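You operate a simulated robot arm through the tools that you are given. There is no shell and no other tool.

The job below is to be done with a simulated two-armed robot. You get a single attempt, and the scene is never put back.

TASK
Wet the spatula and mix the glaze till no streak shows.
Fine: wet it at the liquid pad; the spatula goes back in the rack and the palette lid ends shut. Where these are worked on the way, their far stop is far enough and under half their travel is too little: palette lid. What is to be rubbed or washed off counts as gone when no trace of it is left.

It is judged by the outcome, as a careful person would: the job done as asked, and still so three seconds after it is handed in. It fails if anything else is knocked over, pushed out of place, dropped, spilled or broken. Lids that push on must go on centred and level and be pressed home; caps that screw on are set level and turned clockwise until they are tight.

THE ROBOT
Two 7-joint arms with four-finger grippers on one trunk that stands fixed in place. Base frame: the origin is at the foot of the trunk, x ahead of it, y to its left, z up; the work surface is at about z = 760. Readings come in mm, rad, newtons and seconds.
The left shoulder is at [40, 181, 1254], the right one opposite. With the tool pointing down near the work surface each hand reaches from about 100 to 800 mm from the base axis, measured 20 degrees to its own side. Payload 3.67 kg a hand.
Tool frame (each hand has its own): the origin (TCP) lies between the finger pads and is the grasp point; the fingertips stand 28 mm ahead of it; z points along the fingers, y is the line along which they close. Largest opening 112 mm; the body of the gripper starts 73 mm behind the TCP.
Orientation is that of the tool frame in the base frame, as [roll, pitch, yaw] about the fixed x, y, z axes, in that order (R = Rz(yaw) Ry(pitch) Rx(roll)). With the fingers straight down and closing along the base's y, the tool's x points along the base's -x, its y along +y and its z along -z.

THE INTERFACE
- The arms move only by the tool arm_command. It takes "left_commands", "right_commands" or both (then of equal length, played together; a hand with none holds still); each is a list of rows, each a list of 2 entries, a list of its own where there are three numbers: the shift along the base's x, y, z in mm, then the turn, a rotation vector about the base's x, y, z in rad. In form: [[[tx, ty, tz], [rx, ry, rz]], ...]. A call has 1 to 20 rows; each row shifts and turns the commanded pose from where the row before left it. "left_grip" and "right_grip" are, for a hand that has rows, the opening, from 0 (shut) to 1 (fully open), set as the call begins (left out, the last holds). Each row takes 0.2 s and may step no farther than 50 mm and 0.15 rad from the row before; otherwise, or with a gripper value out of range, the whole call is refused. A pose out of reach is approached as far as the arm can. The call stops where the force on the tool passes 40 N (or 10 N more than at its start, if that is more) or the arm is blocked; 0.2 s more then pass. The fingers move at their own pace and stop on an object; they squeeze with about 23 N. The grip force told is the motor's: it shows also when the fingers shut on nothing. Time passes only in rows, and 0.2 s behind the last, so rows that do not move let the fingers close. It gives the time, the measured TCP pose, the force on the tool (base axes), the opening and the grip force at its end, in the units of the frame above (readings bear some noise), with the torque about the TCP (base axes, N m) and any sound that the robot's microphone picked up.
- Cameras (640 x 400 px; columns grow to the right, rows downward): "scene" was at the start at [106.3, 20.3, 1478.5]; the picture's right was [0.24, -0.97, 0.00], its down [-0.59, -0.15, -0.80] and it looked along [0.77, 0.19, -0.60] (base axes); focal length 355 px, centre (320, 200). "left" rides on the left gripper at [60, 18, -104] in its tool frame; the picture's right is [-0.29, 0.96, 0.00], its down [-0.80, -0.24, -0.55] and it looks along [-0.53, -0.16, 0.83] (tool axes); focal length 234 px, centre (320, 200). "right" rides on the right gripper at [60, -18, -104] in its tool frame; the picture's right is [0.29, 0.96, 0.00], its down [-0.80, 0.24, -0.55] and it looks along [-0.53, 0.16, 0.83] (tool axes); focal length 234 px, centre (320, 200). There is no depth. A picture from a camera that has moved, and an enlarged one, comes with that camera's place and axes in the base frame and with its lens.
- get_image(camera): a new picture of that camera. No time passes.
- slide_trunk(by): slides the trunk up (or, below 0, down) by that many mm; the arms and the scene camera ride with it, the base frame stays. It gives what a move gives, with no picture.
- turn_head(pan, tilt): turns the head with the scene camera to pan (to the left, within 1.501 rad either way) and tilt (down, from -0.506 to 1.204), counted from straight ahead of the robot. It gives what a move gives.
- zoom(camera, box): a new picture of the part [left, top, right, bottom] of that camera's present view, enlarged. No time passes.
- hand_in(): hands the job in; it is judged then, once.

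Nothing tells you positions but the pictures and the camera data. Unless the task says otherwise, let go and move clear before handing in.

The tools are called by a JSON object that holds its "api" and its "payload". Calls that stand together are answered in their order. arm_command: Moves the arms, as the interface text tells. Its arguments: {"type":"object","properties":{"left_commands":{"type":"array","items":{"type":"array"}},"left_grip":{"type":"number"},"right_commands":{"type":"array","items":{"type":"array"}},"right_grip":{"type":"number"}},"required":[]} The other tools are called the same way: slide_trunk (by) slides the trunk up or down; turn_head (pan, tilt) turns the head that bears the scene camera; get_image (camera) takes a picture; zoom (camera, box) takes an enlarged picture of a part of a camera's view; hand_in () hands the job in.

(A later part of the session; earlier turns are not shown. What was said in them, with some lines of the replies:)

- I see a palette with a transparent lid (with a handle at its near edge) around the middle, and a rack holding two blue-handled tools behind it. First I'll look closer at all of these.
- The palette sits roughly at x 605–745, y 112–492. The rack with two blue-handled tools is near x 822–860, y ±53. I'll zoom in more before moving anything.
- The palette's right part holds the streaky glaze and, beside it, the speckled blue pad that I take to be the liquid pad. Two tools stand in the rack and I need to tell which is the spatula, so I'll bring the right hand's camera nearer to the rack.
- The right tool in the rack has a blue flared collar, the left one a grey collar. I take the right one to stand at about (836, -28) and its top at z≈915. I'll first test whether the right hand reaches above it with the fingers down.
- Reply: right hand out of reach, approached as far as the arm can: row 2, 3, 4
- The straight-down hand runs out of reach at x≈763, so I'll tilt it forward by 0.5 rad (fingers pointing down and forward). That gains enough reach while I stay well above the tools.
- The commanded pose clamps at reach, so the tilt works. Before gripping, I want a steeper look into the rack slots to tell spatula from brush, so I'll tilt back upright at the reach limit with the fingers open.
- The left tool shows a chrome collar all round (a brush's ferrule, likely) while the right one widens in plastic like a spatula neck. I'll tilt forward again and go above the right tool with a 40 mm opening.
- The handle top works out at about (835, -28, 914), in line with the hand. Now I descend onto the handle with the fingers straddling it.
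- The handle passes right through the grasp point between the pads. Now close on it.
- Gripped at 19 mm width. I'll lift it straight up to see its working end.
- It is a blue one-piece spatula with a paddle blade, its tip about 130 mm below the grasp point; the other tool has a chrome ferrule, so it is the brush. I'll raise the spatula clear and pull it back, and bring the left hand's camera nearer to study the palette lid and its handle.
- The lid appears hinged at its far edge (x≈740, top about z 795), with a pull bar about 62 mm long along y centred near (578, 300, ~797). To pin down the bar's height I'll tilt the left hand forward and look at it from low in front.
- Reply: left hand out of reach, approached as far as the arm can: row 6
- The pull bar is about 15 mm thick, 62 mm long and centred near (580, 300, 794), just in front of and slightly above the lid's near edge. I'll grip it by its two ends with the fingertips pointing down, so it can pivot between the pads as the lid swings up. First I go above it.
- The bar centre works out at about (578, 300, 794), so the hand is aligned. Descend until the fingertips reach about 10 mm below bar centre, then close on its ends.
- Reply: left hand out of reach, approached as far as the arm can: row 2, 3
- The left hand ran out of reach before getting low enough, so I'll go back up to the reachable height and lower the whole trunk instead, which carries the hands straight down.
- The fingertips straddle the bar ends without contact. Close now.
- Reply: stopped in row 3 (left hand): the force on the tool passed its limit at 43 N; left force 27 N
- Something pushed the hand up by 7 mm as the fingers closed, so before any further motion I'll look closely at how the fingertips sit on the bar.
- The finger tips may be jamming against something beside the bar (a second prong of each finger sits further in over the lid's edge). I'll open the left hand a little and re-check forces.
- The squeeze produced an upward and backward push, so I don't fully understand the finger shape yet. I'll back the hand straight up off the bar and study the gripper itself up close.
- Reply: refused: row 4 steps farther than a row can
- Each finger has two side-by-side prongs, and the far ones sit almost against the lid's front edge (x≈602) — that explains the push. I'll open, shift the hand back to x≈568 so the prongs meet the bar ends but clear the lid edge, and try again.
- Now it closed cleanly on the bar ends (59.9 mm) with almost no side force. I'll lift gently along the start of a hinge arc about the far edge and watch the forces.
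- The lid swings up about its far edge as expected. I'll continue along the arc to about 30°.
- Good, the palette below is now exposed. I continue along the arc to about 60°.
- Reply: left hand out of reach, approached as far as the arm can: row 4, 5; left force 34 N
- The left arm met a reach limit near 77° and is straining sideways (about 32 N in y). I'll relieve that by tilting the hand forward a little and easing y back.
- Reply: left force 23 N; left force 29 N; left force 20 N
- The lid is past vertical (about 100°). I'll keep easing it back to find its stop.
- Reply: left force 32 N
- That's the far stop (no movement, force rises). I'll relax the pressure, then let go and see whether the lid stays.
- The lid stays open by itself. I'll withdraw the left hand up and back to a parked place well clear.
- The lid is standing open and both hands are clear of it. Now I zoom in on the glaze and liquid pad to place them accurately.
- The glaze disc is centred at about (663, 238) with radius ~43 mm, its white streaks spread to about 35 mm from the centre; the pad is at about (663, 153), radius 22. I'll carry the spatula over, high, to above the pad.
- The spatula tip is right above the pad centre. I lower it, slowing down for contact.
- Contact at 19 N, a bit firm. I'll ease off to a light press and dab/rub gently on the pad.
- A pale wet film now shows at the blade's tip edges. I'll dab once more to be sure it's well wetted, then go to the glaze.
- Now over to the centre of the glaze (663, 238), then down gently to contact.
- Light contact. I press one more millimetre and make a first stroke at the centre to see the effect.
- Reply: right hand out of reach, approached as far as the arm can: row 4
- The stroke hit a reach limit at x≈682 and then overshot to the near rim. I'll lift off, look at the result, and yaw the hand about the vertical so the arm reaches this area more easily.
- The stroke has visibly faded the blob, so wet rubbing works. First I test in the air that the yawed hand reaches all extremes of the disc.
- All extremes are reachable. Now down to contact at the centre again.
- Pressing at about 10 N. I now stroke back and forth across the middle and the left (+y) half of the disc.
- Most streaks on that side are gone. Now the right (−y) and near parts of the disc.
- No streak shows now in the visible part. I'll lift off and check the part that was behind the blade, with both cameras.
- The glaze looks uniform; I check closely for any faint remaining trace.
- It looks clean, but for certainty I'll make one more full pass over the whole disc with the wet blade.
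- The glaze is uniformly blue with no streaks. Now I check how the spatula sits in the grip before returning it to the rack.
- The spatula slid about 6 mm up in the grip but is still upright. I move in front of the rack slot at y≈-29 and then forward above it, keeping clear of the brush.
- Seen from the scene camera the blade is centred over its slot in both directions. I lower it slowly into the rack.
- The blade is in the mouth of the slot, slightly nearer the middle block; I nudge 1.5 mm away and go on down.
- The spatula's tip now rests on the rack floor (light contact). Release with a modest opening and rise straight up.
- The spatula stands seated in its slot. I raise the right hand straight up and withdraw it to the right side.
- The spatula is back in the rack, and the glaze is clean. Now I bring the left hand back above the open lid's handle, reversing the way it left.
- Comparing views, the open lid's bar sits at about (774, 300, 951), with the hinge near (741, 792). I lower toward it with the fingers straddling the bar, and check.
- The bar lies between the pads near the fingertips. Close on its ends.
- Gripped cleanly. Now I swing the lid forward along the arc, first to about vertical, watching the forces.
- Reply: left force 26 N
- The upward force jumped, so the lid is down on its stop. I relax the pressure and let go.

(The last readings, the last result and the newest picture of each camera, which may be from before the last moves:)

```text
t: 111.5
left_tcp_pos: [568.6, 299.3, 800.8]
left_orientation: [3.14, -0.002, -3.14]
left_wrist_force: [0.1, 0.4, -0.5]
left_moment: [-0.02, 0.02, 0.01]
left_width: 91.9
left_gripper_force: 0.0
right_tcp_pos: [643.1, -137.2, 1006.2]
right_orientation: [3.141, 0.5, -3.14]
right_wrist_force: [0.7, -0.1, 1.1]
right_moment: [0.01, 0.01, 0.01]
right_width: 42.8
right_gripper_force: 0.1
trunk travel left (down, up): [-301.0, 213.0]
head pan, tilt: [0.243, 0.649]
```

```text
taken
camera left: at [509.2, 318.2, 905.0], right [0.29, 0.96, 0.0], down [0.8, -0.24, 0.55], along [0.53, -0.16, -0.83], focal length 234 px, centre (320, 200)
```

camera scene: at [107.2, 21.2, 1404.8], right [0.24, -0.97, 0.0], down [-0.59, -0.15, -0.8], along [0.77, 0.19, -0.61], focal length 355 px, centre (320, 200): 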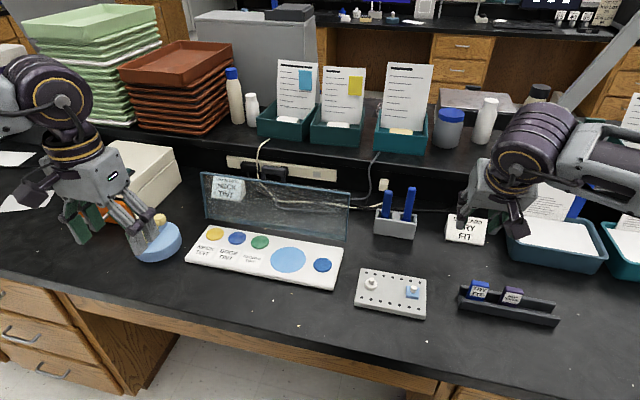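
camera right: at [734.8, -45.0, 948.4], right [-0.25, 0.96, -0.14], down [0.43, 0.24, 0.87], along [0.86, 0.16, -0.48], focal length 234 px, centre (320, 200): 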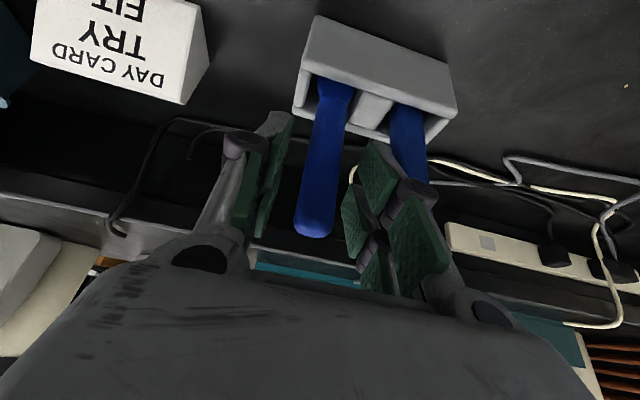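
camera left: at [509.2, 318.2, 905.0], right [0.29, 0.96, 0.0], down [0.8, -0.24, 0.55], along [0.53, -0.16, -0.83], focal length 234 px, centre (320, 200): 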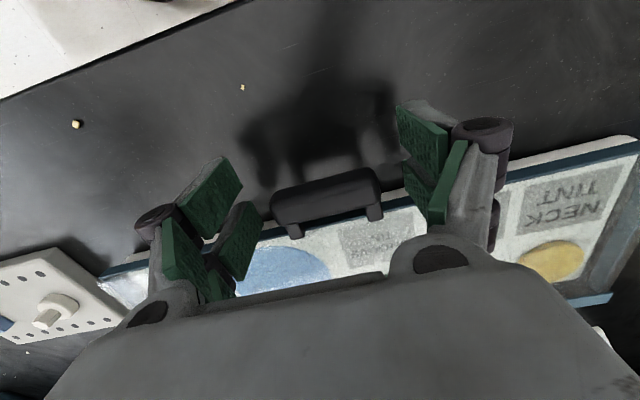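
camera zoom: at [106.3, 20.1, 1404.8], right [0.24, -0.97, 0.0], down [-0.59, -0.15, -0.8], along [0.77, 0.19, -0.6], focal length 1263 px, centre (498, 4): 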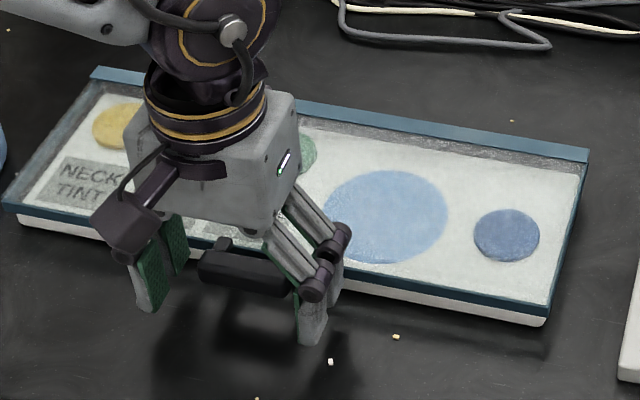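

Released; I raise the left hand straight up and away, then inspect the lid.

{"api": "arm_command", "payload": {"left_commands": [[[-4, 0, 10], [0, 0, 0]], [[-2, 0, 20], [0, 0, 0]], [[0, 0, 30], [0, 0, 0]], [[0, 0, 40], [0, 0, 0]], [[-20, 20, 30], [0, 0, 0]], [[-30, 30, 10], [0, 0, 0]], [[-30, 30, 5], [0, 0, 0]], [[-30, 30, 0], [0, 0, 0]], [[-20, 30, 0], [0, 0, 0]], [[0, 0, 0], [0, 0, 0]]]}}

{"api": "get_image", "payload": {"camera": "scene"}}

{"api": "zoom", "payload": {"camera": "scene", "box": [170, 200, 350, 310]}}

{"api": "get_image", "payload": {"camera": "left"}}

```text
t: 113.7
left_tcp_pos: [433.7, 440.8, 947.9]
left_orientation: [3.138, 0.001, 3.14]
left_wrist_force: [0.5, 0.0, -0.9]
left_moment: [0.01, 0.01, 0.0]
left_width: 91.9
left_gripper_force: 0.0
right_tcp_pos: [644.2, -136.6, 1005.6]
right_orientation: [3.14, 0.5, 3.141]
right_wrist_force: [0.0, 0.3, -0.6]
right_moment: [0.02, -0.01, 0.0]
right_width: 42.7
right_gripper_force: 0.1
trunk travel left (down, up): [-301.0, 213.0]
head pan, tilt: [0.243, 0.649]
```

```text
taken
camera scene: at [106.7, 18.8, 1404.9], right [0.24, -0.97, 0.0], down [-0.59, -0.14, -0.8], along [0.77, 0.19, -0.6], focal length 355 px, centre (320, 200)
```

scene: 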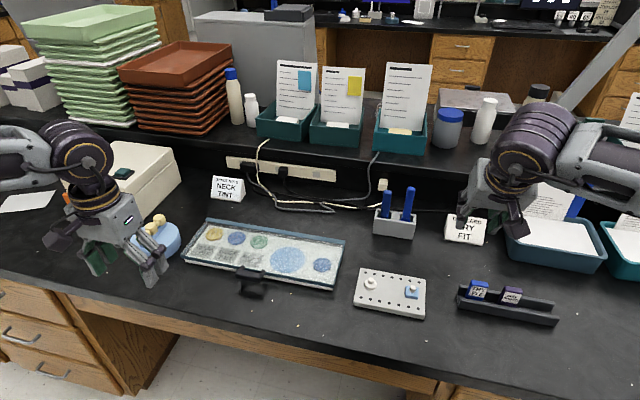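

```text
3.56 times, centred on (260, 255) of scene
camera zoom: at [106.7, 18.8, 1404.9], right [0.24, -0.97, 0.0], down [-0.59, -0.14, -0.8], along [0.77, 0.19, -0.6], focal length 1263 px, centre (533, 4)
```

zoom: 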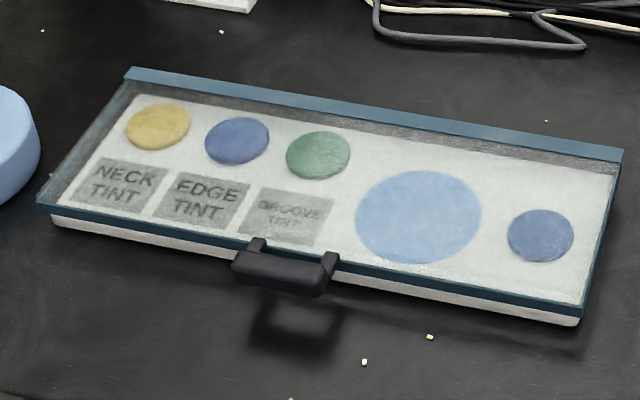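

```text
taken
camera left: at [374.4, 459.4, 1051.8], right [0.29, 0.96, 0.0], down [0.8, -0.24, 0.55], along [0.53, -0.16, -0.83], focal length 234 px, centre (320, 200)
```

left: 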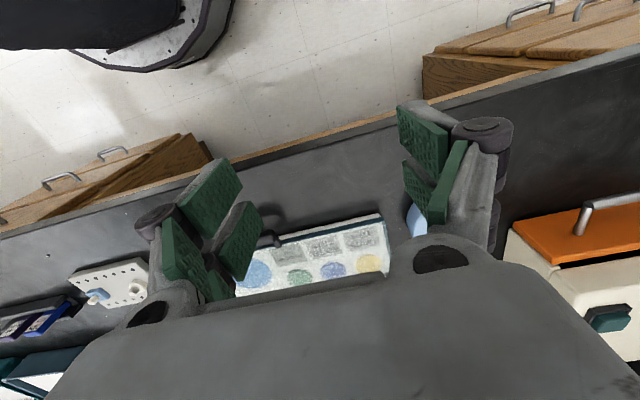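

The lid looks shut. To compare exactly with the start, I'll raise the trunk back to its original height and look with the same view.

{"api": "slide_trunk", "payload": {"by": 74}}

{"api": "zoom", "payload": {"camera": "scene", "box": [180, 220, 360, 330]}}

{"api": "zoom", "payload": {"camera": "scene", "box": [260, 250, 350, 306]}}

{"api": "zoom", "payload": {"camera": "scene", "box": [340, 200, 440, 262]}}

{"api": "get_image", "payload": {"camera": "scene"}}

```text
t: 114.9
left_tcp_pos: [433.6, 442.5, 1020.1]
left_orientation: [3.14, 0.0, -3.141]
left_wrist_force: [0.6, 0.4, -0.1]
left_moment: [0.0, 0.0, 0.01]
left_width: 92.0
left_gripper_force: 0.1
right_tcp_pos: [643.2, -137.2, 1080.1]
right_orientation: [-3.14, 0.501, -3.141]
right_wrist_force: [1.0, -0.4, -0.6]
right_moment: [-0.01, 0.02, 0.0]
right_width: 42.3
right_gripper_force: 0.2
trunk travel left (down, up): [-375.0, 139.0]
head pan, tilt: [0.243, 0.649]
```

```text
3.56 times, centred on (270, 275) of scene
camera zoom: at [106.4, 20.2, 1478.5], right [0.24, -0.97, 0.0], down [-0.59, -0.15, -0.8], along [0.77, 0.19, -0.6], focal length 1263 px, centre (498, -67)
```

zoom: 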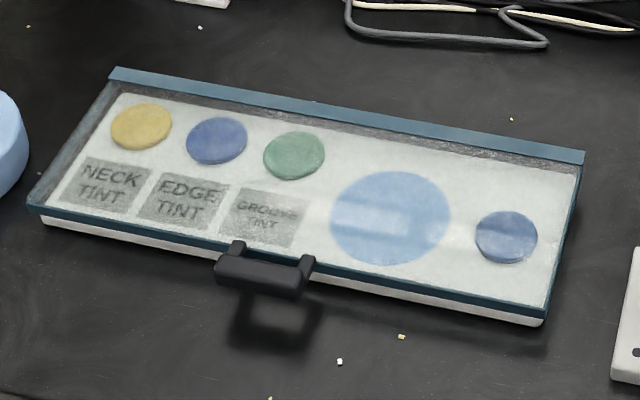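

```text
7.11 times, centred on (305, 278) of scene
camera zoom: at [106.4, 20.2, 1478.5], right [0.24, -0.97, 0.0], down [-0.59, -0.15, -0.8], along [0.77, 0.19, -0.6], focal length 2526 px, centre (427, -355)
```

zoom: 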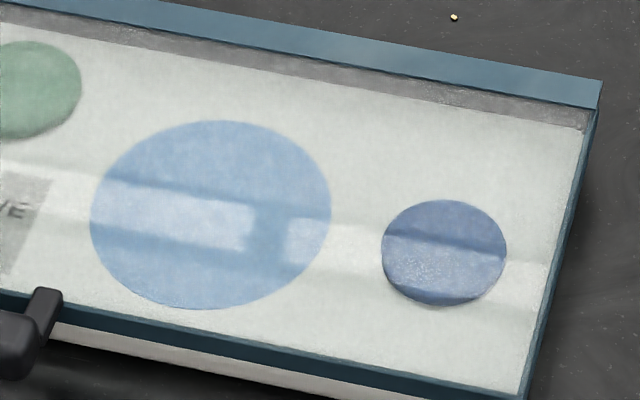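

```text
6.40 times, centred on (390, 231) of scene
camera zoom: at [106.4, 20.2, 1478.5], right [0.24, -0.97, 0.0], down [-0.59, -0.15, -0.8], along [0.77, 0.19, -0.6], focal length 2274 px, centre (-128, 2)
```

zoom: 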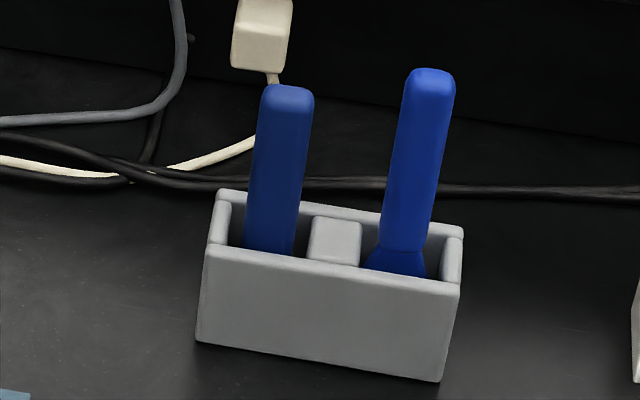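

```text
taken
camera scene: at [106.4, 20.2, 1478.5], right [0.24, -0.97, 0.0], down [-0.59, -0.15, -0.8], along [0.77, 0.19, -0.6], focal length 355 px, centre (320, 200)
```

scene: 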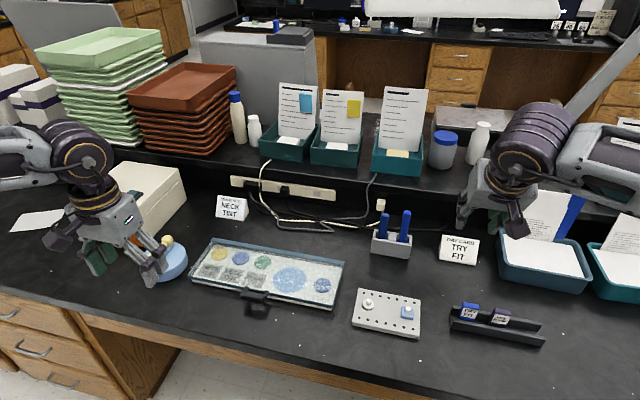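

The lid matches its starting position pixel for pixel, the glaze shows no streaks, and the spatula stands in the rack. I'll lift both hands clear for a last full look.

{"api": "arm_command", "payload": {"left_commands": [[[0, 0, 40], [0, 0, 0]], [[0, 0, 45], [0, 0, 0]], [[0, 0, 45], [0, 0, 0]], [[0, 0, 0], [0, 0, 0]]], "right_commands": [[[-30, 0, 15], [0, 0, 0]], [[-30, 0, 15], [0, 0, 0]], [[0, 0, 15], [0, 0, 0]], [[0, 0, 0], [0, 0, 0]]]}}

{"api": "get_image", "payload": {"camera": "scene"}}

{"api": "zoom", "payload": {"camera": "scene", "box": [340, 270, 560, 360]}}

```text
t: 115.9
left_tcp_pos: [432.3, 443.9, 1151.8]
left_orientation: [3.14, 0.0, 3.141]
left_wrist_force: [-0.9, -0.4, -0.2]
left_moment: [-0.03, -0.04, -0.02]
left_width: 91.9
left_gripper_force: 0.0
right_tcp_pos: [582.2, -137.9, 1124.3]
right_orientation: [-3.141, 0.499, 3.141]
right_wrist_force: [0.2, -1.1, 0.2]
right_moment: [-0.02, 0.0, 0.03]
right_width: 42.7
right_gripper_force: 0.1
trunk travel left (down, up): [-375.0, 139.0]
head pan, tilt: [0.243, 0.649]
```

```text
taken
camera scene: at [105.9, 20.2, 1478.5], right [0.24, -0.97, 0.0], down [-0.59, -0.15, -0.8], along [0.77, 0.19, -0.6], focal length 355 px, centre (320, 200)
```

scene: 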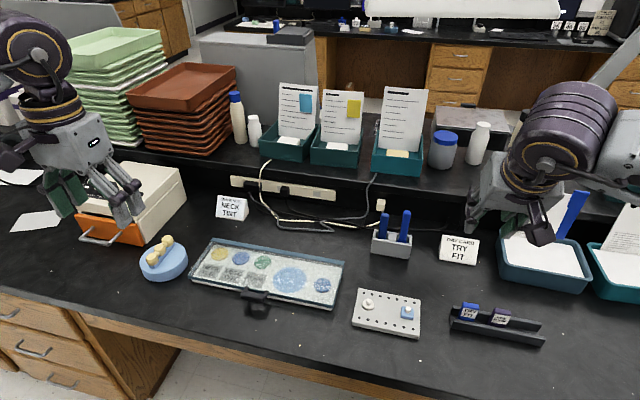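

```text
2.91 times, centred on (450, 315) of scene
camera zoom: at [105.9, 20.2, 1478.5], right [0.24, -0.97, 0.0], down [-0.59, -0.15, -0.8], along [0.77, 0.19, -0.6], focal length 1034 px, centre (-58, -134)
```

zoom: 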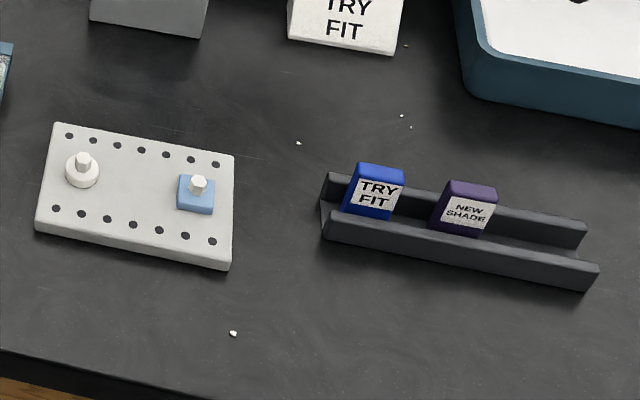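

Everything is where it should be: the glaze is uniform under the shut lid, the spatula is in its rack slot beside the brush, nothing else has moved, and both hands are clear. I hand the job in.

{"api": "hand_in", "payload": {}}

```text
The job is handed in.
```

The glaze is mixed. I wetted the spatula at the liquid pad and worked it over the whole glaze disc twice, and no streak shows in the close-up pictures.

- **Spatula:** it is back in its slot in the rack, resting on the rack floor beside the brush. It slid about 6 mm up in the grip while mixing, but it went back in straight.
- **Palette lid:** I opened it to its far stop and it stood open on its own. It is now shut, and in the same camera view it lies where it did at the start.
- **Everything else:** nothing else in view had moved in the last full picture. Both hands were empty and clear when I handed in.

The first grip on the lid's handle was bad: the hand was pushed back and up, past the 40 N force limit. I let go, re-gripped further back, and the lid shows no shift from it.
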